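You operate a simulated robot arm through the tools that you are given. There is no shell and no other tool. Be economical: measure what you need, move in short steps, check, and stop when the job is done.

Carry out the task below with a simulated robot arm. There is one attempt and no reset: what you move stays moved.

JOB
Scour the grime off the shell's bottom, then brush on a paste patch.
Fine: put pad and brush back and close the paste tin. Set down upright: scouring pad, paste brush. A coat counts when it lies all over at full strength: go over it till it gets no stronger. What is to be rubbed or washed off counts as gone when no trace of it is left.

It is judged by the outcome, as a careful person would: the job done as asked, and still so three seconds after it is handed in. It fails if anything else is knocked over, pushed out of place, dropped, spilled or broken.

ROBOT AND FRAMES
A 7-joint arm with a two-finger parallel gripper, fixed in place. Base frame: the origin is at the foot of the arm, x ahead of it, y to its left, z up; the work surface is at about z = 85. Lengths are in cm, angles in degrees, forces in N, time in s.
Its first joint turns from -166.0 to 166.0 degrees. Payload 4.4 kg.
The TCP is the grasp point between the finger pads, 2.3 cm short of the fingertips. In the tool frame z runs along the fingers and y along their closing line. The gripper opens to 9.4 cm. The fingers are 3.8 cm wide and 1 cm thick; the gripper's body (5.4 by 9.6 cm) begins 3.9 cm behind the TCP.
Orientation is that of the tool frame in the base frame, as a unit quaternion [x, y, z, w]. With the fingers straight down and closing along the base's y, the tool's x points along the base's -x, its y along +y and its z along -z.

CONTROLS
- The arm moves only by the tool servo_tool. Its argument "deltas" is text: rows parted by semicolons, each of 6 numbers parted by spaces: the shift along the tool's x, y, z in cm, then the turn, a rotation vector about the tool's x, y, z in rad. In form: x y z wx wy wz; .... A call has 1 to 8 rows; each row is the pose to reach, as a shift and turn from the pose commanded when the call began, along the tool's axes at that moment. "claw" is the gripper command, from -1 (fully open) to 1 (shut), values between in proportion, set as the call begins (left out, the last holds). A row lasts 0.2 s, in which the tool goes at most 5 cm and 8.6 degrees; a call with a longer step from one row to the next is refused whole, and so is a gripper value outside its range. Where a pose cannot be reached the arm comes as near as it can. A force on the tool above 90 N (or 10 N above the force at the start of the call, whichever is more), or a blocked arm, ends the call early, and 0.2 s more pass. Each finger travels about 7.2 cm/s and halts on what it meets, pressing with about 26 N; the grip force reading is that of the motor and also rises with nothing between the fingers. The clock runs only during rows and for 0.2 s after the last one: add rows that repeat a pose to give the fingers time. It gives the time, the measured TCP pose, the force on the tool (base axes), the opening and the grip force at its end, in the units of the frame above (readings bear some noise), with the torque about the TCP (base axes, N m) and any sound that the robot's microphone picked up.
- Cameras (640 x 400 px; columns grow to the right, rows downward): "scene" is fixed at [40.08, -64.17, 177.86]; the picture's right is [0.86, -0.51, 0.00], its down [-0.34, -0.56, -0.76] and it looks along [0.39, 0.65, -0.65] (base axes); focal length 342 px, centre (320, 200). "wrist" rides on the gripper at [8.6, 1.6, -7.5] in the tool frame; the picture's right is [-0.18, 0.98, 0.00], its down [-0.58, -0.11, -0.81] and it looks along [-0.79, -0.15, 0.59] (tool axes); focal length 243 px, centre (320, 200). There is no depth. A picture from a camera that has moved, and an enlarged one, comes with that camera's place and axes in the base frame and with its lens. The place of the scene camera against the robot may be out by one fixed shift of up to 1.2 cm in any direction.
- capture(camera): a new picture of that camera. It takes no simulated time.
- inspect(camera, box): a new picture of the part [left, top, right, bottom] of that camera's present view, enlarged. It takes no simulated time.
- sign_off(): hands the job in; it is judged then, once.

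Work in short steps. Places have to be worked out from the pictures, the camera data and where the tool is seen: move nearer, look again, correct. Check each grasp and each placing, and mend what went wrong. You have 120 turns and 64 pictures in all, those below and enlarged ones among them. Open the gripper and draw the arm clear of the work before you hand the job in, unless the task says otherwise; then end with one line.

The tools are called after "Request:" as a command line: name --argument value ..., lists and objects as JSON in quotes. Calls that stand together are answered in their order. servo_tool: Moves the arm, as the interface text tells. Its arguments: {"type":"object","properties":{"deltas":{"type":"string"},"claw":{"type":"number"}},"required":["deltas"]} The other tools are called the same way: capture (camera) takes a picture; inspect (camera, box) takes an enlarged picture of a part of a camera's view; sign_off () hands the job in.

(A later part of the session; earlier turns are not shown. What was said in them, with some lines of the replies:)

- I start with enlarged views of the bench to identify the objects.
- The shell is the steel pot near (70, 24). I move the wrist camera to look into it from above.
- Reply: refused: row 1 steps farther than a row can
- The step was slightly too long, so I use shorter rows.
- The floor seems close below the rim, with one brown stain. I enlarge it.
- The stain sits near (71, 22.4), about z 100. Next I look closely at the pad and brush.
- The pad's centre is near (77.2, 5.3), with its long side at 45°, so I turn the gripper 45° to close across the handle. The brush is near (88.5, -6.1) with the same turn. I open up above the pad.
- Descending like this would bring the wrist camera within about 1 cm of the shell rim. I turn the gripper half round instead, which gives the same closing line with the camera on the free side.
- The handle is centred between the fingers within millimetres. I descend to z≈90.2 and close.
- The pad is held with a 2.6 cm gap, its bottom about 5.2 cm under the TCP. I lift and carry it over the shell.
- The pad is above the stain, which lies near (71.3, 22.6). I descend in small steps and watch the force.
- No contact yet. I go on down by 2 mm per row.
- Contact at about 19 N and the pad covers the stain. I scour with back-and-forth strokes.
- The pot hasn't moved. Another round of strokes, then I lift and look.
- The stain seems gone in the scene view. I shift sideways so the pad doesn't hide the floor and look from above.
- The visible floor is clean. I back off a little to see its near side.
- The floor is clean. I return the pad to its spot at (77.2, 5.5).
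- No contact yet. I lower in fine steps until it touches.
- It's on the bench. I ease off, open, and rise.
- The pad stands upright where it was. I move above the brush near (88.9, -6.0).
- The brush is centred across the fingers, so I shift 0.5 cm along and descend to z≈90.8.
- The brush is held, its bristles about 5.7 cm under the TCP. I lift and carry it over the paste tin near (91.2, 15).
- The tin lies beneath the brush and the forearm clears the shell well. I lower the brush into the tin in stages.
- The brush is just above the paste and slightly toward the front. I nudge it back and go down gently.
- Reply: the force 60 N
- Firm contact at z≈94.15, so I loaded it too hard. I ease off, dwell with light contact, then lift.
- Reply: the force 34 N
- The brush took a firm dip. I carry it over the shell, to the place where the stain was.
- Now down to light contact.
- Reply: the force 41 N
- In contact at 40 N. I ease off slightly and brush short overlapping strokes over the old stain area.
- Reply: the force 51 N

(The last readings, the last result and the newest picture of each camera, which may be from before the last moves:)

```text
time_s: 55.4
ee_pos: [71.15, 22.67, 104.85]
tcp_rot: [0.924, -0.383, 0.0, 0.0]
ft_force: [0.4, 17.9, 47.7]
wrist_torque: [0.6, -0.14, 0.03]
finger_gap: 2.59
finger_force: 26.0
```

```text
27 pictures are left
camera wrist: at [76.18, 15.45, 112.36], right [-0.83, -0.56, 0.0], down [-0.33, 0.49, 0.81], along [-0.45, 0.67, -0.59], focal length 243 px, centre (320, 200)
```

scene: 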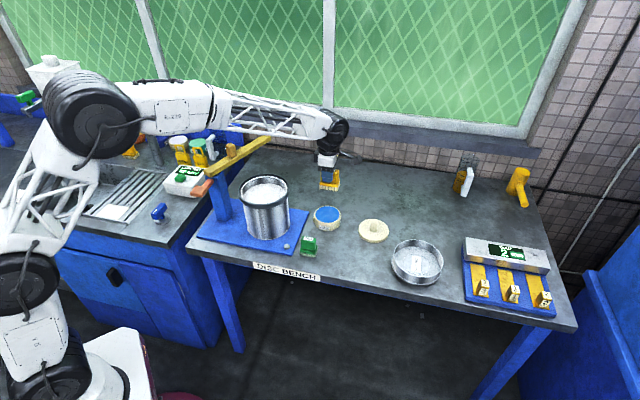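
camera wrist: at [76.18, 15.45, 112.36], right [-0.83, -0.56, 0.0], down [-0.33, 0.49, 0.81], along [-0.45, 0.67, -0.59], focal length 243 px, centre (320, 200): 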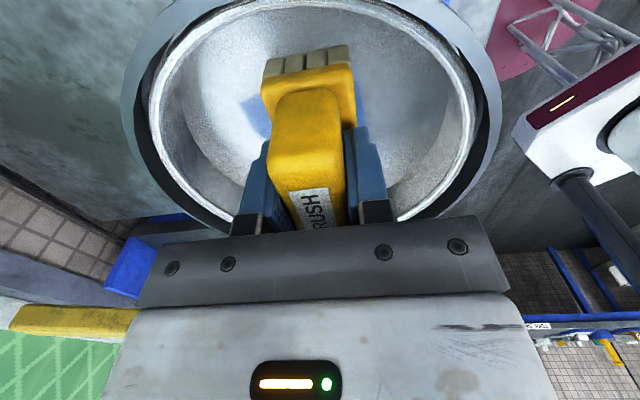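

Blue paste is going on. More passes, then I lift and look.

Request:
servo_tool --deltas "0 0 -0.1 0 0 0; 0.8 0 -0.1 0 0 0; -0.8 0 -0.1 0 0 0; -0.8 1 -0.1 0 0 0; 0.8 1 -0.1 0 0 0; 0.8 -1 -0.1 0 0 0; -0.8 -1 -0.1 0 0 0; 0 0 -0.1 0 0 0"

Request:
servo_tool --deltas "0 0 -3 0 0 0; 0 0 -7 0 0 0; 0 0 -11 0 0 0; 2 3 -14 0 0 0; 4 6.5 -15 0 0 0; 5 10 -17 0 0 0; 5 11 -20 0 0 0; 5 11 -20 0 0 0"

Request:
capture --camera "wrist"

Request:
inspect --camera "scene" --box '[220, 150, 320, 230]'

```text
time_s: 57.2
ee_pos: [71.2, 22.52, 104.8]
tcp_rot: [0.924, -0.383, 0.001, 0.0]
ft_force: [-1.2, 6.0, 15.0]
wrist_torque: [0.16, -0.13, 0.07]
finger_gap: 2.57
finger_force: 26.2
```

```text
time_s: 59.0
ee_pos: [66.76, 11.37, 124.81]
tcp_rot: [0.923, -0.384, -0.001, 0.001]
ft_force: [0.2, 0.6, -0.8]
wrist_torque: [0.02, 0.01, -0.01]
finger_gap: 2.57
finger_force: 26.0
```

```text
26 pictures are left
camera wrist: at [71.74, 4.04, 132.35], right [-0.83, -0.56, 0.0], down [-0.33, 0.49, 0.81], along [-0.45, 0.67, -0.59], focal length 243 px, centre (320, 200)
```

wrist: 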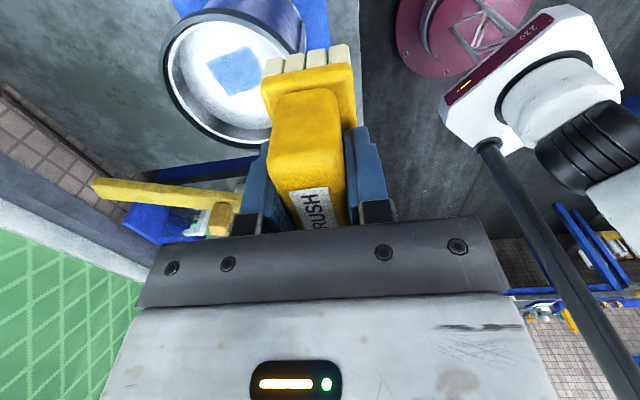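

```text
5.00 times, centred on (270, 190) of scene
camera zoom: at [40.08, -64.17, 177.86], right [0.86, -0.51, 0.0], down [-0.34, -0.56, -0.76], along [0.39, 0.65, -0.65], focal length 1708 px, centre (570, 250)
```

zoom: 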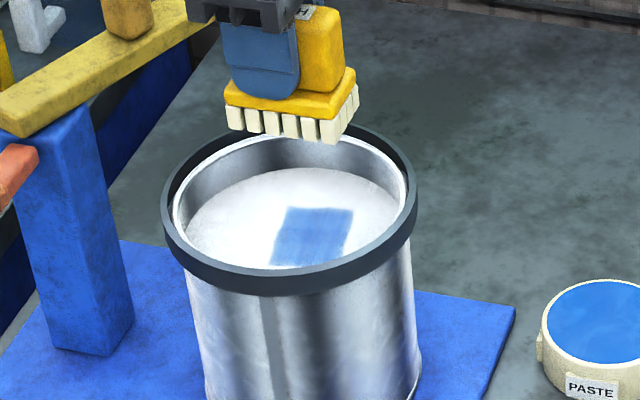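

Request:
inspect --camera "wrist" --box '[160, 10, 288, 90]'

```text
5.00 times, centred on (224, 50) of wrist
camera zoom: at [71.74, 4.04, 132.35], right [-0.83, -0.56, 0.0], down [-0.33, 0.49, 0.81], along [-0.45, 0.67, -0.59], focal length 1213 px, centre (800, 950)
```

zoom: 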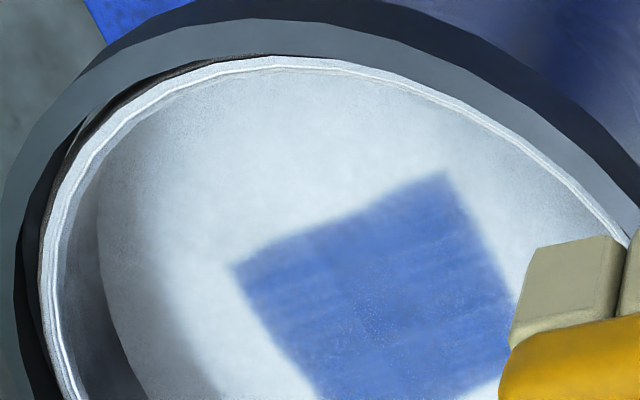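

The paste forms a clean square about 5 cm across, but paler than the tin, so it needs more passes. I go back down onto it.

Request:
servo_tool --deltas "0 -1 3 0 0 0; -1 -4.5 5 0 0 0; -3 -8 6 0 0 0; -5 -11 9 0 0 0; -5 -11 13 0 0 0; -5 -11 17 0 0 0; -5 -11 19.5 0 0 0; -5 -11 19.9 0 0 0"

Request:
servo_tool --deltas "0 0 0.1 0 0 0; 0 0 0.2 0 0 0; 0 0 0.2 0 0 0"

```text
time_s: 60.8
ee_pos: [71.4, 22.49, 104.93]
tcp_rot: [0.924, -0.383, -0.001, 0.0]
ft_force: [-0.1, 0.5, -1.3]
wrist_torque: [-0.05, -0.01, -0.01]
finger_gap: 2.57
finger_force: 26.4
```

```text
time_s: 61.6
ee_pos: [71.3, 22.56, 104.86]
tcp_rot: [0.924, -0.384, 0.0, 0.0]
ft_force: [0.2, -5.5, 16.9]
wrist_torque: [-0.27, 0.15, 0.02]
finger_gap: 2.56
finger_force: 25.7
```

In contact at 17 N. I do two rounds of overlapping strokes.

Request:
servo_tool --deltas "0.8 0 0 0 0 0; -1 0 0 0 0 0; -1 1.8 0 0 0 0; 0.6 1.5 0 0 0 0; 0.6 -1.5 0 0 0 0; -1 -1.8 0 0 0 0; -1 1.8 0 0 0 0; 0 0 0 0 0 0"

Request:
servo_tool --deltas "0.8 0 0.05 0 0 0; 0.6 1.5 0.05 0 0 0; 0.6 -1.5 0.05 0 0 0; -0.2 1.8 0.05 0 0 0; -0.2 -1.8 0.05 0 0 0; -1 1.8 0.05 0 0 0; -1 -1.8 0.05 0 0 0; 0 0 0.05 0 0 0"

Request:
servo_tool --deltas "0.8 0 0 0 0 0; 0.6 1.5 0 0 0 0; 0.6 -1.5 0 0 0 0; -0.2 1.8 0 0 0 0; -0.2 -1.8 0 0 0 0; -1 1.8 0 0 0 0; -1 -1.8 0 0 0 0; 0 0 0 0 0 0"

Request:
servo_tool --deltas "0 0 -3 0 0 0; 0 0 -7 0 0 0; 0 0 -11 0 0 0; 2 3 -14 0 0 0; 4 6.5 -15 0 0 0; 5 10 -17 0 0 0; 5 11 -20 0 0 0; 5 11 -20 0 0 0"

Request:
inspect --camera "wrist" --box '[160, 10, 288, 90]'

Request:
inspect --camera "scene" --box '[220, 150, 320, 230]'

```text
time_s: 63.4
ee_pos: [71.02, 22.47, 104.88]
tcp_rot: [0.923, -0.384, 0.0, 0.0]
ft_force: [-15.2, -3.2, 44.0]
wrist_torque: [-0.22, 0.59, -0.02]
finger_gap: 2.57
finger_force: 26.2
```

```text
time_s: 65.2
ee_pos: [71.21, 22.88, 104.87]
tcp_rot: [0.923, -0.384, 0.001, -0.001]
ft_force: [0.7, 13.8, 37.5]
wrist_torque: [0.56, -0.04, -0.01]
finger_gap: 2.59
finger_force: 25.8
```

```text
time_s: 67.0
ee_pos: [71.13, 22.59, 104.72]
tcp_rot: [0.924, -0.383, 0.001, -0.001]
ft_force: [0.5, 20.0, 54.2]
wrist_torque: [0.82, 0.14, -0.07]
finger_gap: 2.55
finger_force: 25.9
```

```text
time_s: 68.8
ee_pos: [66.85, 11.56, 125.14]
tcp_rot: [0.923, -0.384, 0.0, 0.0]
ft_force: [-1.0, 0.5, -1.0]
wrist_torque: [0.0, 0.03, 0.04]
finger_gap: 2.59
finger_force: 25.7
```

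```text
5.00 times, centred on (224, 50) of wrist
camera zoom: at [71.74, 4.26, 132.44], right [-0.83, -0.56, 0.0], down [-0.33, 0.49, 0.81], along [-0.45, 0.67, -0.59], focal length 1213 px, centre (800, 950)
```

zoom: 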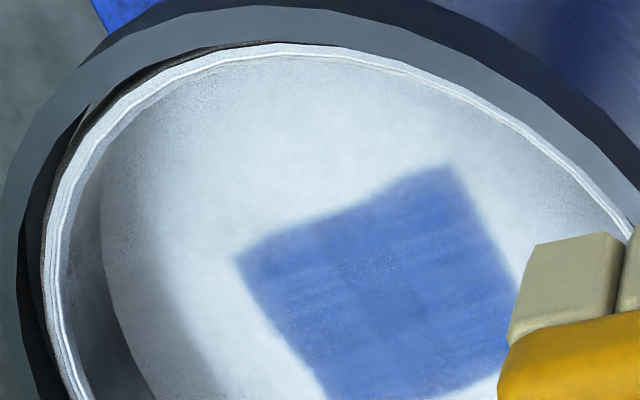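

```text
5.00 times, centred on (270, 190) of scene
camera zoom: at [40.08, -64.17, 177.86], right [0.86, -0.51, 0.0], down [-0.34, -0.56, -0.76], along [0.39, 0.65, -0.65], focal length 1708 px, centre (570, 250)
```

zoom: 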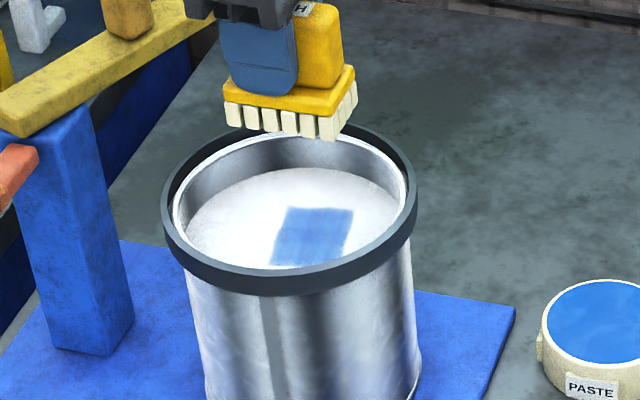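

The strength looks unchanged. That is either saturation or a spent brush, so I re-dip and go over it again to be sure.

Request:
servo_tool --deltas "2.4 -3.3 1 0 0 0; 4.8 -6.6 3 0 0 0; 7.2 -9.9 5 0 0 0; 9.6 -13.2 7 0 0 0; 12 -16.5 9 0 0 0; 14.4 -19.8 11 0 0 0; 14.4 -19.8 11 0 0 0"

Request:
servo_tool --deltas "0 0 4.5 0 0 0; 0 0 9 0 0 0; 0 0 13.5 0 0 0; 0 0 17 0 0 0; 0 0 19 0 0 0; 0 0 19.6 0 0 0; 0 0 19.6 0 0 0"

Request:
inspect --camera "scene" --box '[280, 170, 376, 240]'

```text
time_s: 70.4
ee_pos: [90.75, 14.96, 113.71]
tcp_rot: [0.924, -0.383, 0.0, 0.001]
ft_force: [-0.2, 0.2, -1.1]
wrist_torque: [-0.01, 0.01, 0.0]
finger_gap: 2.58
finger_force: 26.5
```

```text
time_s: 72.0
ee_pos: [91.21, 14.98, 93.94]
tcp_rot: [0.924, -0.383, -0.001, 0.0]
ft_force: [0.8, 1.2, 1.6]
wrist_torque: [0.03, 0.03, 0.01]
finger_gap: 2.58
finger_force: 26.1
```

```text
5.71 times, centred on (328, 205) of scene
camera zoom: at [40.08, -64.17, 177.86], right [0.86, -0.51, 0.0], down [-0.34, -0.56, -0.76], along [0.39, 0.65, -0.65], focal length 1952 px, centre (274, 171)
```

zoom: 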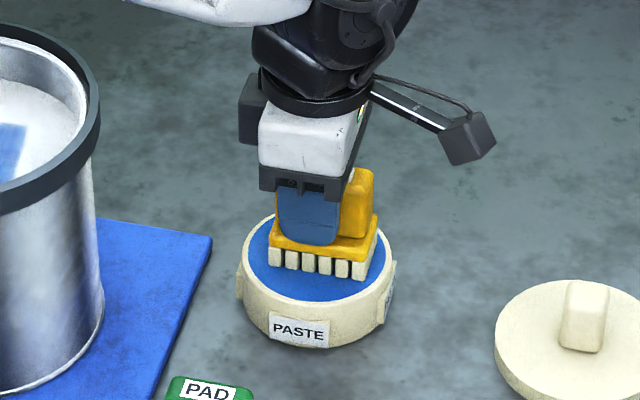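

I press just a little more to load the bristles, then lift.

Request:
servo_tool --deltas "0 0 0.1 0 0 0; 0 0 0.2 0 0 0; 0 0 0.2 0 0 0; 0 0 0.2 0 0 0"

Request:
servo_tool --deltas "0 0 -1 0 0 0; 0 0 -3 0 0 0; 0 0 -7 0 0 0; 0 0 -11.5 0 0 0; 0 0 -16 0 0 0; 0 0 -20 0 0 0; 0 0 -20 0 0 0"

```text
time_s: 73.0
ee_pos: [91.08, 14.96, 94.13]
tcp_rot: [0.924, -0.383, 0.001, 0.0]
ft_force: [1.7, -4.2, 28.4]
wrist_torque: [-0.17, 0.16, -0.03]
finger_gap: 2.57
finger_force: 25.9
```

```text
time_s: 74.6
ee_pos: [91.08, 14.91, 113.98]
tcp_rot: [0.924, -0.383, 0.001, -0.001]
ft_force: [0.1, -0.3, -1.8]
wrist_torque: [-0.04, 0.0, 0.0]
finger_gap: 2.59
finger_force: 26.6
```

Back over the patch and down.

Request:
servo_tool --deltas "-3.9 1.7 0 0 0 0; -7.8 3.4 0 0 0 0; -11.7 5.1 0 0 0 0; -15.6 6.8 0 0 0 0; -19.4 8.5 0 0 0 0; -19.4 8.5 0 0 0 0"

Request:
servo_tool --deltas "0 0 3 0 0 0; 0 0 6 0 0 0; 0 0 8 0 0 0; 0 0 8.8 0 0 0; 0 0 9.1 0 0 0; 0 0 9.2 0 0 0; 0 0 9.2 0 0 0"

```text
time_s: 76.0
ee_pos: [71.52, 22.99, 114.13]
tcp_rot: [0.924, -0.383, 0.0, 0.0]
ft_force: [0.6, -0.2, 0.0]
wrist_torque: [-0.02, 0.04, 0.02]
finger_gap: 2.57
finger_force: 25.7
```

```text
time_s: 77.6
ee_pos: [71.34, 22.8, 104.83]
tcp_rot: [0.923, -0.384, 0.001, -0.001]
ft_force: [-1.6, 5.5, 18.2]
wrist_torque: [0.21, 0.25, -0.04]
finger_gap: 2.56
finger_force: 26.4
```

In contact at 18 N. Two rounds of strokes, then lift and compare.

Request:
servo_tool --deltas "0.8 0 0 0 0 0; 0.6 1.6 0 0 0 0; 0.6 -1.6 0 0 0 0; -0.3 1.9 0 0 0 0; -0.3 -1.9 0 0 0 0; -1.2 1.9 0 0 0 0; -1.2 -1.9 0 0 0 0; 0 0 0 0 0 0"

Request:
servo_tool --deltas "0.8 0 0.05 0 0 0; 0.6 1.6 0.05 0 0 0; -1.2 1.6 0.05 0 0 0; -1.2 0 0.05 0 0 0; 0.6 0 0.05 0 0 0; 0.6 -1.6 0.05 0 0 0; -1.2 -1.6 0.05 0 0 0; 0 0 0.05 0 0 0"

Request:
servo_tool --deltas "0 0 -3 0 0 0; 0 0 -7 0 0 0; 0 0 -11 0 0 0; 2 3 -14 0 0 0; 4 6.5 -15 0 0 0; 5 10 -17 0 0 0; 5 11 -20 0 0 0; 5 11 -20 0 0 0"

Request:
inspect --camera "wrist" --box '[160, 10, 288, 90]'

Request:
inspect --camera "scene" --box '[220, 150, 320, 230]'

```text
time_s: 79.4
ee_pos: [71.42, 22.89, 104.98]
tcp_rot: [0.924, -0.383, 0.0, -0.001]
ft_force: [0.8, 12.1, 34.9]
wrist_torque: [0.5, 0.02, -0.03]
finger_gap: 2.57
finger_force: 26.7
```

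```text
time_s: 81.2
ee_pos: [71.45, 22.92, 104.89]
tcp_rot: [0.924, -0.382, 0.001, -0.001]
ft_force: [1.2, 22.5, 65.5]
wrist_torque: [0.82, 0.15, -0.06]
finger_gap: 2.57
finger_force: 26.1
```

```text
time_s: 83.0
ee_pos: [66.84, 11.48, 124.92]
tcp_rot: [0.924, -0.383, 0.0, 0.0]
ft_force: [1.0, -0.7, -0.7]
wrist_torque: [0.01, -0.04, 0.02]
finger_gap: 2.58
finger_force: 26.3
```

```text
5.00 times, centred on (224, 50) of wrist
camera zoom: at [71.82, 4.25, 132.48], right [-0.83, -0.56, 0.0], down [-0.33, 0.49, 0.81], along [-0.45, 0.67, -0.59], focal length 1213 px, centre (800, 950)
```

zoom: 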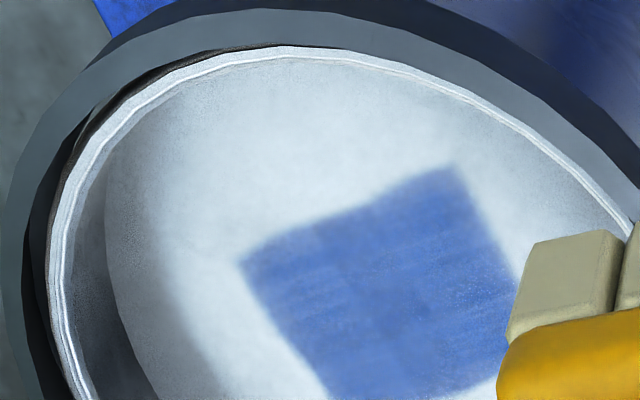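

```text
5.00 times, centred on (270, 190) of scene
camera zoom: at [40.08, -64.17, 177.86], right [0.86, -0.51, 0.0], down [-0.34, -0.56, -0.76], along [0.39, 0.65, -0.65], focal length 1708 px, centre (570, 250)
```

zoom: 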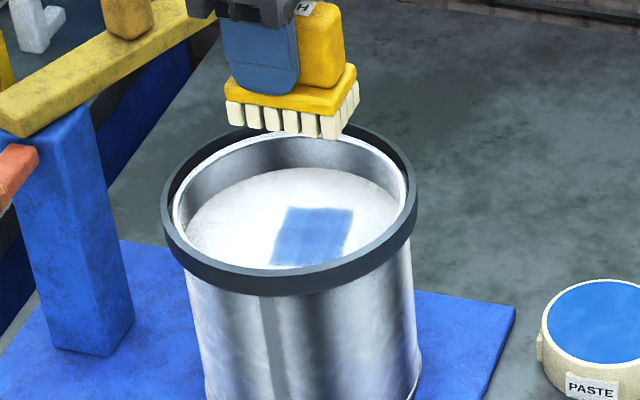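

The coat is unchanged, so it's at full strength. I return the brush to (88.5, -5.6).

Request:
servo_tool --deltas "4.6 -0.5 0 0 0 0; 9.2 -1.1 0 0 0 0; 13.8 -1.6 0 0 0 0; 18.4 -2.2 0 0 0 0; 23 -2.7 0 0 0 0; 27.4 -3.2 0 0 0 0; 27.4 -3.2 0 0 0 0"

Request:
servo_tool --deltas "0 0 4.8 0 0 0; 0 0 9.6 0 0 0; 0 0 14.4 0 0 0; 0 0 19.2 0 0 0; 0 0 24 0 0 0; 0 0 28.5 0 0 0; 0 0 32 0 0 0; 0 0 33.3 0 0 0"

Request:
servo_tool --deltas "0 0 0.2 0 0 0; 0 0 0.4 0 0 0; 0 0 0.4 0 0 0; 0 0 0.6 0 0 0; 0 0 0.6 0 0 0"

```text
time_s: 84.6
ee_pos: [89.02, -5.58, 124.87]
tcp_rot: [0.923, -0.384, 0.001, 0.0]
ft_force: [-0.8, -0.7, -1.1]
wrist_torque: [-0.02, 0.01, 0.01]
finger_gap: 2.58
finger_force: 25.8
```

```text
time_s: 86.4
ee_pos: [88.74, -5.88, 91.67]
tcp_rot: [0.924, -0.383, 0.001, 0.001]
ft_force: [0.3, -0.4, -0.6]
wrist_torque: [0.0, 0.03, -0.01]
finger_gap: 2.57
finger_force: 26.1
```

```text
time_s: 87.6
ee_pos: [88.84, -5.75, 90.79]
tcp_rot: [0.924, -0.383, 0.0, 0.001]
ft_force: [-0.7, 0.3, -1.4]
wrist_torque: [-0.03, -0.04, 0.02]
finger_gap: 2.58
finger_force: 26.3
```

Request:
servo_tool --deltas "-0.2 0 0.15 0 0 0; -0.2 0 0.3 0 0 0; -0.2 0 0.45 0 0 0; -0.2 0 0.45 0 0 0"

```text
time_s: 88.6
ee_pos: [88.61, -5.64, 90.23]
tcp_rot: [0.924, -0.383, 0.0, 0.0]
ft_force: [0.3, -0.8, -1.2]
wrist_torque: [-0.01, 0.03, -0.02]
finger_gap: 2.56
finger_force: 25.9
```

Request:
servo_tool --deltas "0 0 0.1 0 0 0; 0 0 0.2 0 0 0; 0 0 0.3 0 0 0; 0 0 0.3 0 0 0"

```text
time_s: 89.6
ee_pos: [88.6, -5.58, 90.01]
tcp_rot: [0.924, -0.383, -0.001, 0.0]
ft_force: [-2.0, -1.9, 5.3]
wrist_torque: [-0.03, 0.13, -0.01]
finger_gap: 2.58
finger_force: 25.9
```

Light contact. I open and rise.

Request:
servo_tool --deltas "0 0 0 0 0 0; 0 0 0 0 0 0; 0 0 0 0 0 0; 0 0 0 0 0 0; 0 0 0 0 0 0; 0 0 0 0 0 0" --claw -1

Request:
servo_tool --deltas "0 0 -3 0 0 0; 0 0 -7 0 0 0; 0 0 -11.5 0 0 0; 0 0 -15 0 0 0; 0 0 -19 0 0 0; 0 0 -19 0 0 0"

Request:
capture --camera "wrist"

Request:
inspect --camera "scene" --box '[290, 190, 450, 290]'

```text
time_s: 91.0
ee_pos: [88.62, -5.58, 90.06]
tcp_rot: [0.924, -0.383, 0.001, 0.0]
ft_force: [0.8, 0.1, 0.7]
wrist_torque: [0.02, 0.0, 0.0]
finger_gap: 9.37
finger_force: 0.0
```

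```text
time_s: 92.4
ee_pos: [88.73, -5.49, 109.22]
tcp_rot: [0.924, -0.383, 0.0, 0.0]
ft_force: [0.1, 0.4, 0.0]
wrist_torque: [0.01, 0.02, -0.02]
finger_gap: 9.39
finger_force: 0.0
```

```text
18 pictures are left
camera wrist: at [93.62, -12.71, 116.67], right [-0.83, -0.56, 0.0], down [-0.33, 0.49, 0.81], along [-0.45, 0.67, -0.59], focal length 243 px, centre (320, 200)
```

wrist: 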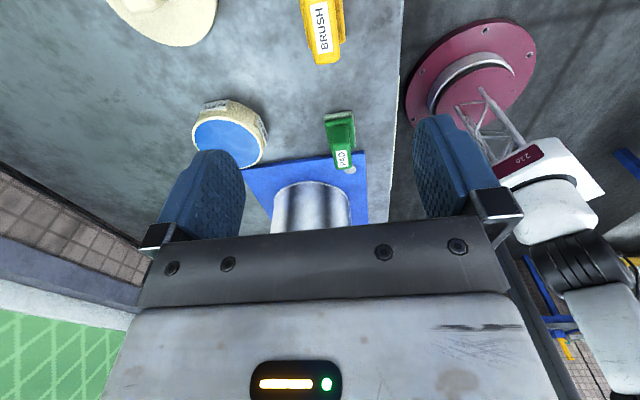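

```text
4.00 times, centred on (370, 240) of scene
camera zoom: at [40.08, -64.17, 177.86], right [0.86, -0.51, 0.0], down [-0.34, -0.56, -0.76], along [0.39, 0.65, -0.65], focal length 1366 px, centre (120, 40)
```

zoom: 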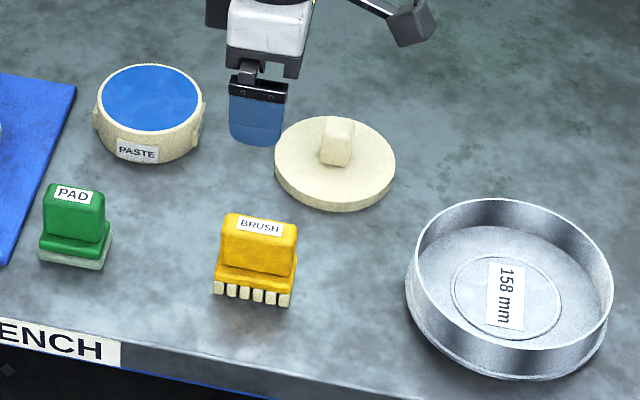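

Pad and brush are upright in place. Next the lid, near (101.9, 1.2), is at the edge of reach. I check its knob's orientation.

Request:
inspect --camera "scene" --box '[352, 210, 400, 245]'

```text
11.43 times, centred on (376, 228) of scene
camera zoom: at [40.08, -64.17, 177.86], right [0.86, -0.51, 0.0], down [-0.34, -0.56, -0.76], along [0.39, 0.65, -0.65], focal length 3903 px, centre (-320, -114)
```

zoom: 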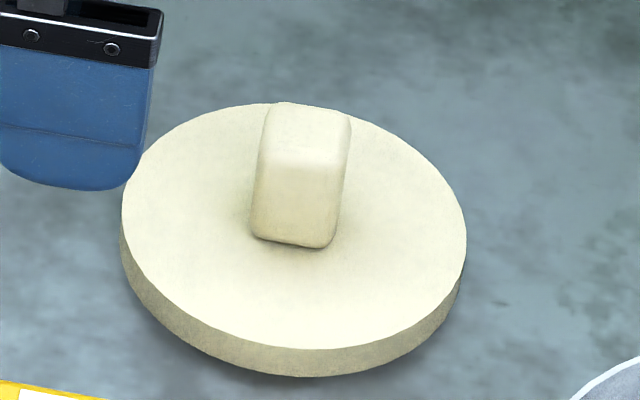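

The knob is about 2.3 × 2.7 × 3.6 cm and turned 45° like the brush. I keep this yaw, tilt 25° so the fingers lean outward for reach, and hover over it.

Request:
servo_tool --deltas "0 0 0 0 0.14 0; 0.9 -2.8 1 0 0.28 0; 1.8 -5.6 2.5 0 0.43 0; 2.8 -8.4 4 0 0.43 0; 3.7 -11.2 5.5 0 0.43 0; 4.6 -14.1 7 0 0.43 0; 4.6 -14.1 8.5 0 0.43 0; 4.6 -14.1 8.5 0 0.43 0"

Request:
capture --camera "wrist"

Request:
inspect --camera "scene" --box '[310, 160, 438, 240]'

```text
time_s: 94.2
ee_pos: [101.82, 1.01, 100.65]
tcp_rot: [0.902, -0.374, 0.198, 0.082]
ft_force: [-0.5, -0.5, 0.2]
wrist_torque: [-0.03, -0.01, 0.01]
finger_gap: 9.41
finger_force: 0.2
```

```text
15 pictures are left
camera wrist: at [104.07, -3.39, 111.01], right [-0.81, -0.58, -0.08], down [-0.53, 0.69, 0.49], along [-0.23, 0.44, -0.87], focal length 243 px, centre (320, 200)
```

wrist: 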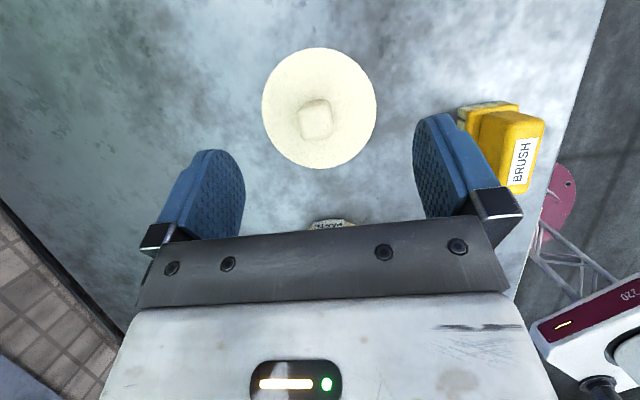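

```text
5.00 times, centred on (374, 200) of scene
camera zoom: at [40.08, -64.17, 177.86], right [0.86, -0.51, 0.0], down [-0.34, -0.56, -0.76], along [0.39, 0.65, -0.65], focal length 1708 px, centre (50, 200)
```

zoom: 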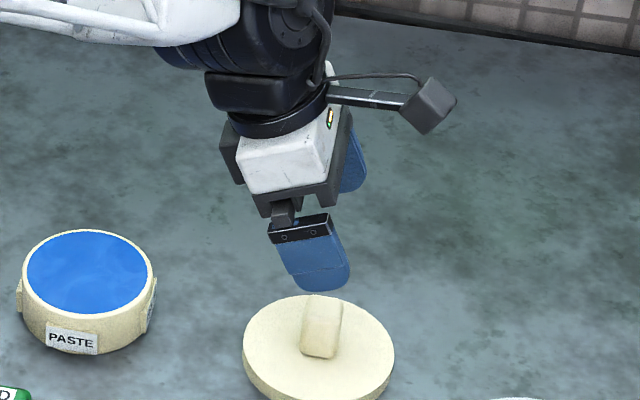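

The lid is actually near (103.4, 0.9) and this tilt reaches it. I correct the position and go part way down.

Request:
servo_tool --deltas "0 -1 1 0 0 0; -0.6 -1 3 0 0 0; -1.3 -1 5 0 0 0; -1.92 -1.02 6.82 0 0 0; -1.92 -1.02 6.82 0 0 0"

Request:
capture --camera "wrist"

```text
time_s: 95.4
ee_pos: [103.49, 0.98, 93.64]
tcp_rot: [0.902, -0.375, 0.196, 0.081]
ft_force: [0.3, 0.6, 0.5]
wrist_torque: [0.01, -0.02, 0.0]
finger_gap: 9.38
finger_force: 0.1
```

```text
13 pictures are left
camera wrist: at [105.62, -3.52, 104.02], right [-0.81, -0.58, -0.08], down [-0.53, 0.69, 0.49], along [-0.23, 0.44, -0.87], focal length 243 px, centre (320, 200)
```

wrist: 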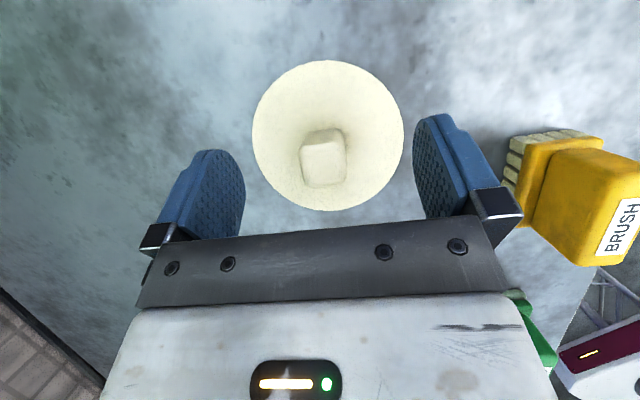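

The knob is centred between the fingers. I lower to z≈89.5 and close.

Request:
servo_tool --deltas "-0.5 0 1 0 0 0; -1 0 2 0 0 0; -1.5 0 3 0 0 0; -1.8 0.1 3.7 0 0 0; -1.8 0.1 3.7 0 0 0"

Request:
servo_tool --deltas "0 0 0 0 0 0; 0 0 0 0 0 0; 0 0 0 0 0 0; 0 0 0 0 0 0; 0 0 0 0 0 0" --claw 1

Request:
inspect --camera "scene" --box '[326, 180, 422, 250]'

```text
time_s: 96.6
ee_pos: [103.25, 0.98, 89.5]
tcp_rot: [0.902, -0.374, 0.197, 0.082]
ft_force: [0.1, -0.5, 0.4]
wrist_torque: [-0.01, -0.02, -0.02]
finger_gap: 9.4
finger_force: 0.1
```

```text
time_s: 97.8
ee_pos: [103.22, 0.95, 89.48]
tcp_rot: [0.902, -0.375, 0.198, 0.082]
ft_force: [-0.6, 1.5, 2.3]
wrist_torque: [0.05, 0.09, -0.06]
finger_gap: 2.78
finger_force: 26.3
```

```text
5.71 times, centred on (374, 215) of scene
camera zoom: at [40.08, -64.17, 177.86], right [0.86, -0.51, 0.0], down [-0.34, -0.56, -0.76], along [0.39, 0.65, -0.65], focal length 1952 px, centre (11, 114)
```

zoom: 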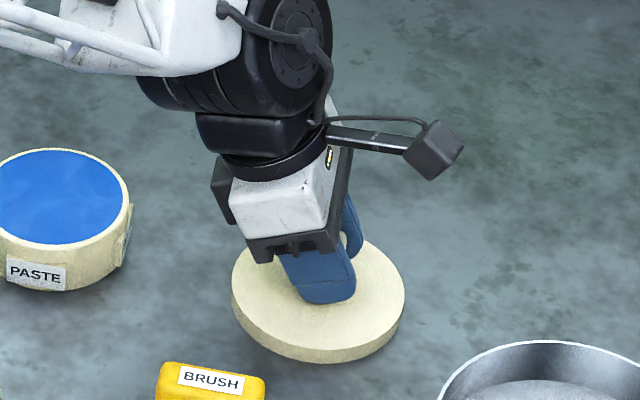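

The lid is held with a 2.8 cm gap. Placing it with this tilt would bring the arm close to the shell. So I first set the lid down nearer, at about (95.5, 2.2), and regrip it upright.

Request:
servo_tool --deltas "0.6 0 -1.37 0 0 0; 1.25 0 -2.73 0 0 0; -0.65 1.5 -3.6 0 0 0; -2.6 3 -4.5 0 0 0; -4.5 4.56 -5.37 0 0 0; -4.5 4.56 -5.37 0 0 0"

Request:
inspect --camera "scene" --box '[310, 180, 422, 265]'

```text
time_s: 99.2
ee_pos: [95.42, 2.21, 92.32]
tcp_rot: [0.902, -0.375, 0.197, 0.082]
ft_force: [-0.2, 0.3, -0.7]
wrist_torque: [0.0, -0.01, -0.01]
finger_gap: 2.76
finger_force: 25.9
```

```text
4.71 times, centred on (366, 222) of scene
camera zoom: at [40.08, -64.17, 177.86], right [0.86, -0.51, 0.0], down [-0.34, -0.56, -0.76], along [0.39, 0.65, -0.65], focal length 1607 px, centre (104, 94)
```

zoom: 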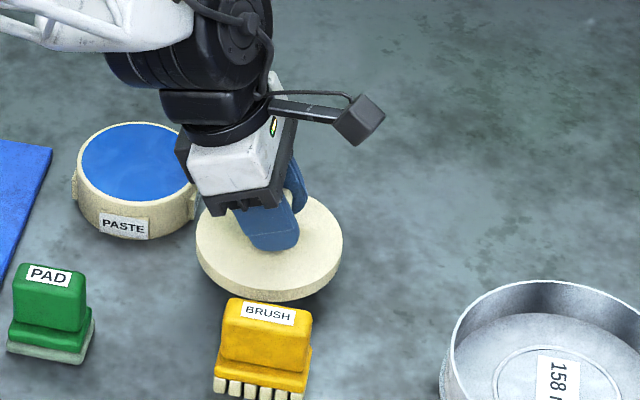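

Clear of brush and tin. I lower the lid to the bench.

Request:
servo_tool --deltas "-0.5 0 1.1 0 0 0; -1.04 0 2.27 0 0 0; -1.13 0 2.45 0 0 0; -1.17 0 2.55 0 0 0; -1.17 0 2.55 0 0 0"

```text
time_s: 100.4
ee_pos: [95.48, 2.39, 89.6]
tcp_rot: [0.902, -0.375, 0.196, 0.082]
ft_force: [0.6, -0.2, 0.2]
wrist_torque: [0.04, 0.01, 0.0]
finger_gap: 2.75
finger_force: 25.9
```

Request:
servo_tool --deltas "-0.04 0 0.09 0 0 0; -0.08 0 0.18 0 0 0; -0.12 0 0.26 0 0 0; -0.12 0 0.26 0 0 0"

```text
time_s: 101.4
ee_pos: [95.54, 2.42, 89.48]
tcp_rot: [0.902, -0.375, 0.198, 0.082]
ft_force: [0.4, 1.3, 2.0]
wrist_torque: [0.0, 0.11, -0.02]
finger_gap: 2.76
finger_force: 26.6
```

It touches the bench. I open, back off along the fingers, and return the tool to vertical.

Request:
servo_tool --deltas "0 0 0 0 0 0; 0 0 0 0 0 0; 0 0 0 0 0 0; 0 0 0 0 0 0; 0 0 0 0 0 0; 0 0 0 0 0 0" --claw -1

Request:
servo_tool --deltas "0 0 -2 0 0 0; 0 0 -5 0 0 0; 1.5 0 -8 0 0 0; 3 0 -9 0 -0.14 0; 4.2 0 -9.5 0 -0.28 0; 4.6 0 -10 0 -0.43 0; 4.6 0 -10 0 -0.43 0"

Request:
capture --camera "wrist"

```text
time_s: 102.8
ee_pos: [95.55, 2.4, 89.47]
tcp_rot: [0.902, -0.375, 0.197, 0.082]
ft_force: [-0.9, -0.2, -0.2]
wrist_torque: [-0.01, 0.0, 0.03]
finger_gap: 9.41
finger_force: 0.0
```

```text
time_s: 104.4
ee_pos: [95.51, 2.32, 100.5]
tcp_rot: [0.924, -0.383, -0.001, 0.0]
ft_force: [1.0, 0.2, 0.5]
wrist_torque: [-0.01, 0.02, 0.01]
finger_gap: 9.41
finger_force: 0.0
```

```text
10 pictures are left
camera wrist: at [100.5, -4.94, 107.9], right [-0.83, -0.56, 0.0], down [-0.33, 0.49, 0.81], along [-0.46, 0.67, -0.59], focal length 243 px, centre (320, 200)
```

wrist: 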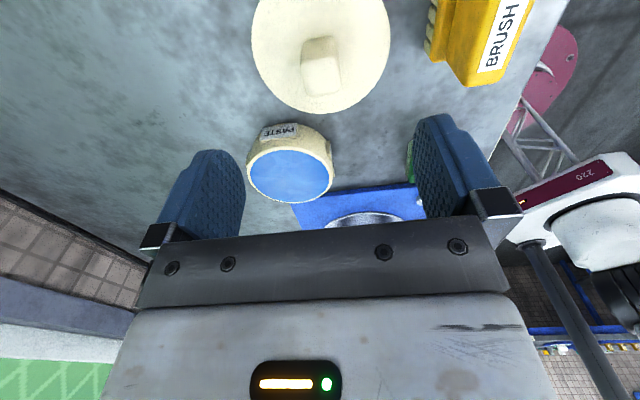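

The knob is right beneath the TCP. I descend vertically to z≈89.3 and grip.

Request:
servo_tool --deltas "0 0 3.5 0 0 0; 0 0 7 0 0 0; 0 0 9.5 0 0 0; 0 0 11 0 0 0; 0 0 11.2 0 0 0; 0 0 11.2 0 0 0"

Request:
servo_tool --deltas "0 0 0 0 0 0; 0 0 0 0 0 0; 0 0 0 0 0 0; 0 0 0 0 0 0; 0 0 0 0 0 0" --claw 1

```text
time_s: 105.8
ee_pos: [95.52, 2.31, 89.04]
tcp_rot: [0.924, -0.383, -0.001, 0.0]
ft_force: [0.4, -0.1, -0.2]
wrist_torque: [0.01, 0.01, 0.0]
finger_gap: 9.4
finger_force: 0.1
```

```text
time_s: 107.0
ee_pos: [95.42, 2.38, 89.16]
tcp_rot: [0.923, -0.384, 0.001, 0.0]
ft_force: [-0.5, -0.4, -0.2]
wrist_torque: [-0.02, 0.0, -0.02]
finger_gap: 2.73
finger_force: 26.5
```

Gripped. I lift 10 cm and move over the tin at (91.2, 14.95).

Request:
servo_tool --deltas "0 0 -3 0 0 0; 0 0 -7 0 0 0; 0 0 -10 0 0 0; -4 -2 -10 0 0 0; -8 -4 -10 0 0 0; -11.9 -5.9 -10 0 0 0; -11.9 -5.9 -10 0 0 0"

Request:
servo_tool --deltas "0 0 2 0 0 0; 0 0 4 0 0 0; 0 0 4.5 0 0 0; 0 0 4.5 0 0 0"

Request:
inspect --camera "scene" --box '[280, 170, 376, 240]'

```text
time_s: 108.6
ee_pos: [91.12, 14.73, 99.25]
tcp_rot: [0.923, -0.384, 0.0, 0.001]
ft_force: [1.1, -0.9, -1.5]
wrist_torque: [0.02, 0.02, 0.02]
finger_gap: 2.75
finger_force: 25.9
```

```text
time_s: 109.6
ee_pos: [91.16, 14.91, 94.81]
tcp_rot: [0.924, -0.383, 0.001, 0.0]
ft_force: [0.0, -0.4, -0.3]
wrist_torque: [0.04, 0.0, -0.02]
finger_gap: 2.75
finger_force: 26.1
```

```text
5.71 times, centred on (328, 205) of scene
camera zoom: at [40.08, -64.17, 177.86], right [0.86, -0.51, 0.0], down [-0.34, -0.56, -0.76], along [0.39, 0.65, -0.65], focal length 1952 px, centre (274, 171)
```

zoom: 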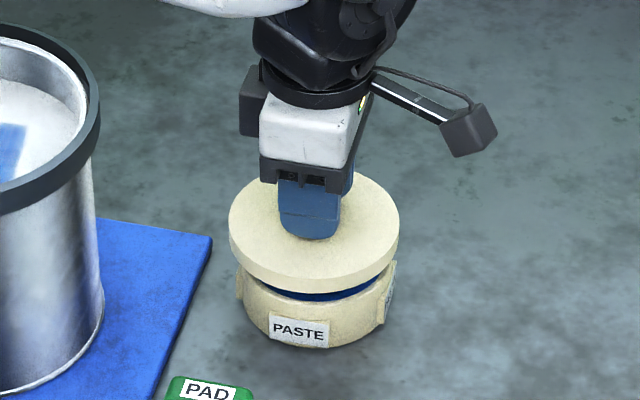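

The lid lines up with the tin within about 1 mm. I lower it slowly.

Request:
servo_tool --deltas "0 0 0.5 0 0 0; 0 0 0.9 0 0 0; 0 0 1.2 0 0 0; 0 0 1.4 0 0 0; 0 0 1.4 0 0 0"

```text
time_s: 110.8
ee_pos: [91.11, 15.02, 93.26]
tcp_rot: [0.924, -0.384, 0.0, 0.0]
ft_force: [0.4, 0.1, -0.2]
wrist_torque: [0.01, 0.02, 0.0]
finger_gap: 2.76
finger_force: 25.9
```

Request:
servo_tool --deltas "0 0 0.12 0 0 0; 0 0 0.24 0 0 0; 0 0 0.36 0 0 0; 0 0 0.36 0 0 0"

```text
time_s: 111.8
ee_pos: [91.31, 14.89, 92.86]
tcp_rot: [0.924, -0.383, 0.001, 0.0]
ft_force: [0.0, 1.3, -1.3]
wrist_torque: [-0.05, 0.0, 0.04]
finger_gap: 2.75
finger_force: 25.7
```

Request:
servo_tool --deltas "0 0 0.12 0 0 0; 0 0 0.24 0 0 0; 0 0 0.36 0 0 0; 0 0 0.36 0 0 0"

Request:
inspect --camera "scene" --box '[280, 170, 376, 240]'

```text
time_s: 112.8
ee_pos: [91.28, 14.9, 92.56]
tcp_rot: [0.923, -0.384, 0.002, -0.001]
ft_force: [-0.6, -0.6, 0.1]
wrist_torque: [-0.02, 0.0, 0.0]
finger_gap: 2.76
finger_force: 25.3
```

```text
5.71 times, centred on (328, 205) of scene
camera zoom: at [40.08, -64.17, 177.86], right [0.86, -0.51, 0.0], down [-0.34, -0.56, -0.76], along [0.39, 0.65, -0.65], focal length 1952 px, centre (274, 171)
```

zoom: 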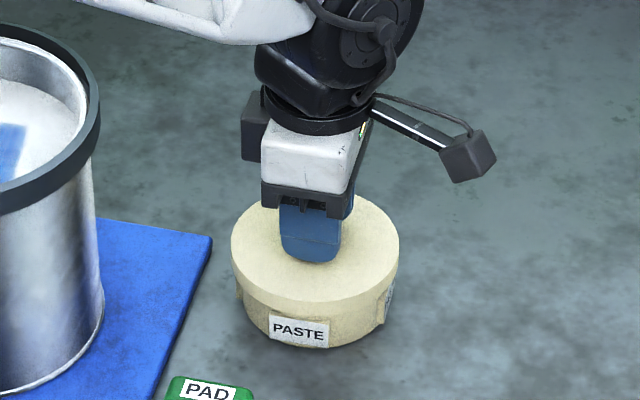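

The lid looks nearly seated, but there's no force yet. I go a few mm more.

Request:
servo_tool --deltas "0 0 0.12 0 0 0; 0 0 0.24 0 0 0; 0 0 0.36 0 0 0; 0 0 0.36 0 0 0"

```text
time_s: 113.8
ee_pos: [91.34, 15.0, 92.28]
tcp_rot: [0.924, -0.383, 0.0, 0.0]
ft_force: [0.6, -0.4, -0.4]
wrist_torque: [0.01, 0.01, 0.0]
finger_gap: 2.78
finger_force: 26.3
```

Request:
servo_tool --deltas "0 0 0.12 0 0 0; 0 0 0.24 0 0 0; 0 0 0.36 0 0 0; 0 0 0.36 0 0 0"

Request:
inspect --camera "scene" --box '[280, 170, 376, 240]'

```text
time_s: 114.8
ee_pos: [91.41, 14.88, 91.93]
tcp_rot: [0.924, -0.383, 0.001, 0.0]
ft_force: [5.0, 1.3, 19.8]
wrist_torque: [0.0, 0.04, 0.0]
finger_gap: 2.74
finger_force: 25.8
```

```text
5.71 times, centred on (328, 205) of scene
camera zoom: at [40.08, -64.17, 177.86], right [0.86, -0.51, 0.0], down [-0.34, -0.56, -0.76], along [0.39, 0.65, -0.65], focal length 1952 px, centre (274, 171)
```

zoom: 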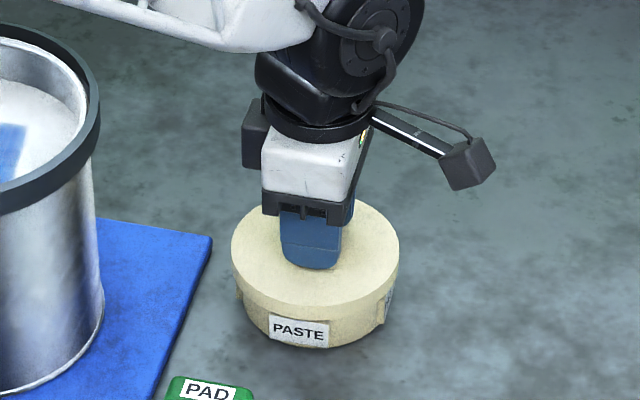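

The lid is seated at 20 N and level. I ease off, open, and rise clear.

Request:
servo_tool --deltas "0 0 -0.15 0 0 0; 0 0 -0.15 0 0 0; 0 0 -0.15 0 0 0; 0 0 -0.15 0 0 0; 0 0 -0.15 0 0 0; 0 0 -0.15 0 0 0" --claw -1

Request:
servo_tool --deltas "0 0 -4 0 0 0; 0 0 -8.5 0 0 0; 0 0 -13 0 0 0; 0 0 -17.5 0 0 0; 0 0 -22 0 0 0; 0 0 -26.5 0 0 0; 0 0 -31 0 0 0; 0 0 -35 0 0 0"

Request:
inspect --camera "scene" --box '[200, 150, 440, 290]'

Request:
inspect --camera "scene" --box '[280, 180, 376, 250]'

```text
time_s: 116.2
ee_pos: [91.26, 14.92, 92.02]
tcp_rot: [0.923, -0.384, 0.001, 0.0]
ft_force: [0.3, -0.1, -0.4]
wrist_torque: [-0.01, 0.01, 0.02]
finger_gap: 9.41
finger_force: 0.0
```

```text
time_s: 118.0
ee_pos: [91.12, 14.95, 127.05]
tcp_rot: [0.924, -0.383, -0.001, 0.001]
ft_force: [0.2, -0.6, 0.6]
wrist_torque: [-0.02, -0.01, -0.03]
finger_gap: 9.39
finger_force: 0.1
```

```text
2.67 times, centred on (320, 220) of scene
camera zoom: at [40.08, -64.17, 177.86], right [0.86, -0.51, 0.0], down [-0.34, -0.56, -0.76], along [0.39, 0.65, -0.65], focal length 911 px, centre (320, 147)
```

zoom: 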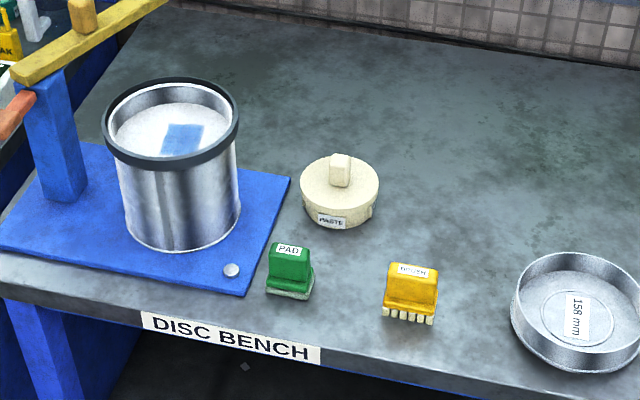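

```text
5.71 times, centred on (328, 215) of scene
camera zoom: at [40.08, -64.17, 177.86], right [0.86, -0.51, 0.0], down [-0.34, -0.56, -0.76], along [0.39, 0.65, -0.65], focal length 1952 px, centre (274, 114)
```

zoom: 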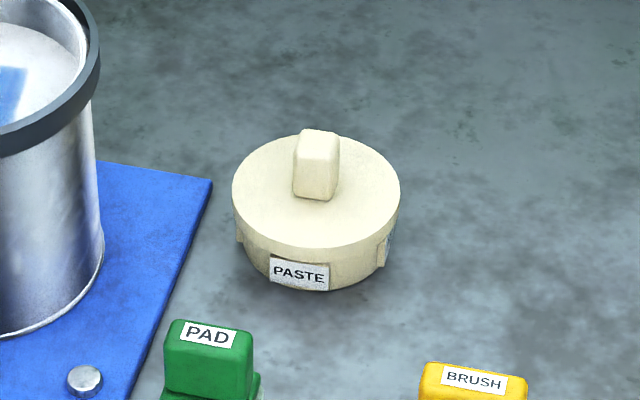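

All is in place and the tin is closed. One last unobstructed look at the whole patch.

Request:
servo_tool --deltas "-2.2 3.2 0 0 0 0; -4.4 6.4 0 0 0 0; -6.6 9.6 0 0 0 0; -8.8 12.8 0 0 0 0; -11 16 0 0 0 0; -12 18 0 0 0 0; -12 18 0 0 0 0"

Request:
inspect --camera "wrist" --box '[180, 0, 340, 100]'

```text
time_s: 119.6
ee_pos: [70.0, 10.68, 127.13]
tcp_rot: [0.924, -0.383, 0.0, 0.0]
ft_force: [-0.5, 0.1, 0.4]
wrist_torque: [-0.05, 0.01, 0.02]
finger_gap: 9.4
finger_force: 0.1
```

```text
4.00 times, centred on (260, 50) of wrist
camera zoom: at [75.0, 3.47, 134.57], right [-0.83, -0.56, 0.0], down [-0.33, 0.49, 0.81], along [-0.45, 0.67, -0.59], focal length 970 px, centre (560, 800)
```

zoom: 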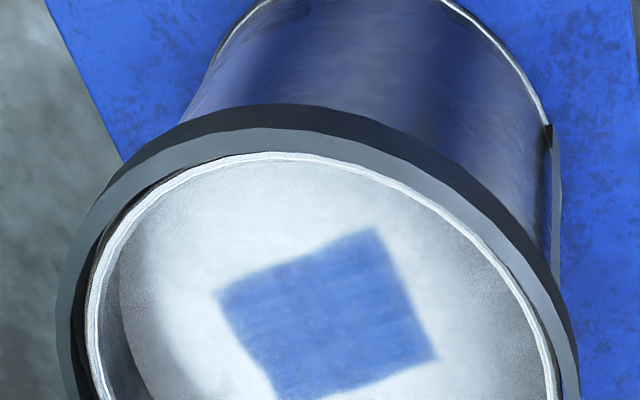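

The patch is an even, complete square, the grime is gone, and the gripper is open and well clear. I hand the job in.

Request:
sign_off

```text
The job is handed in.
```

The grime is scoured off the shell's bottom and an even paste patch is brushed on. It got no stronger after a second dip and more passes. The pad and brush stand upright back in their places, and the tin is closed.
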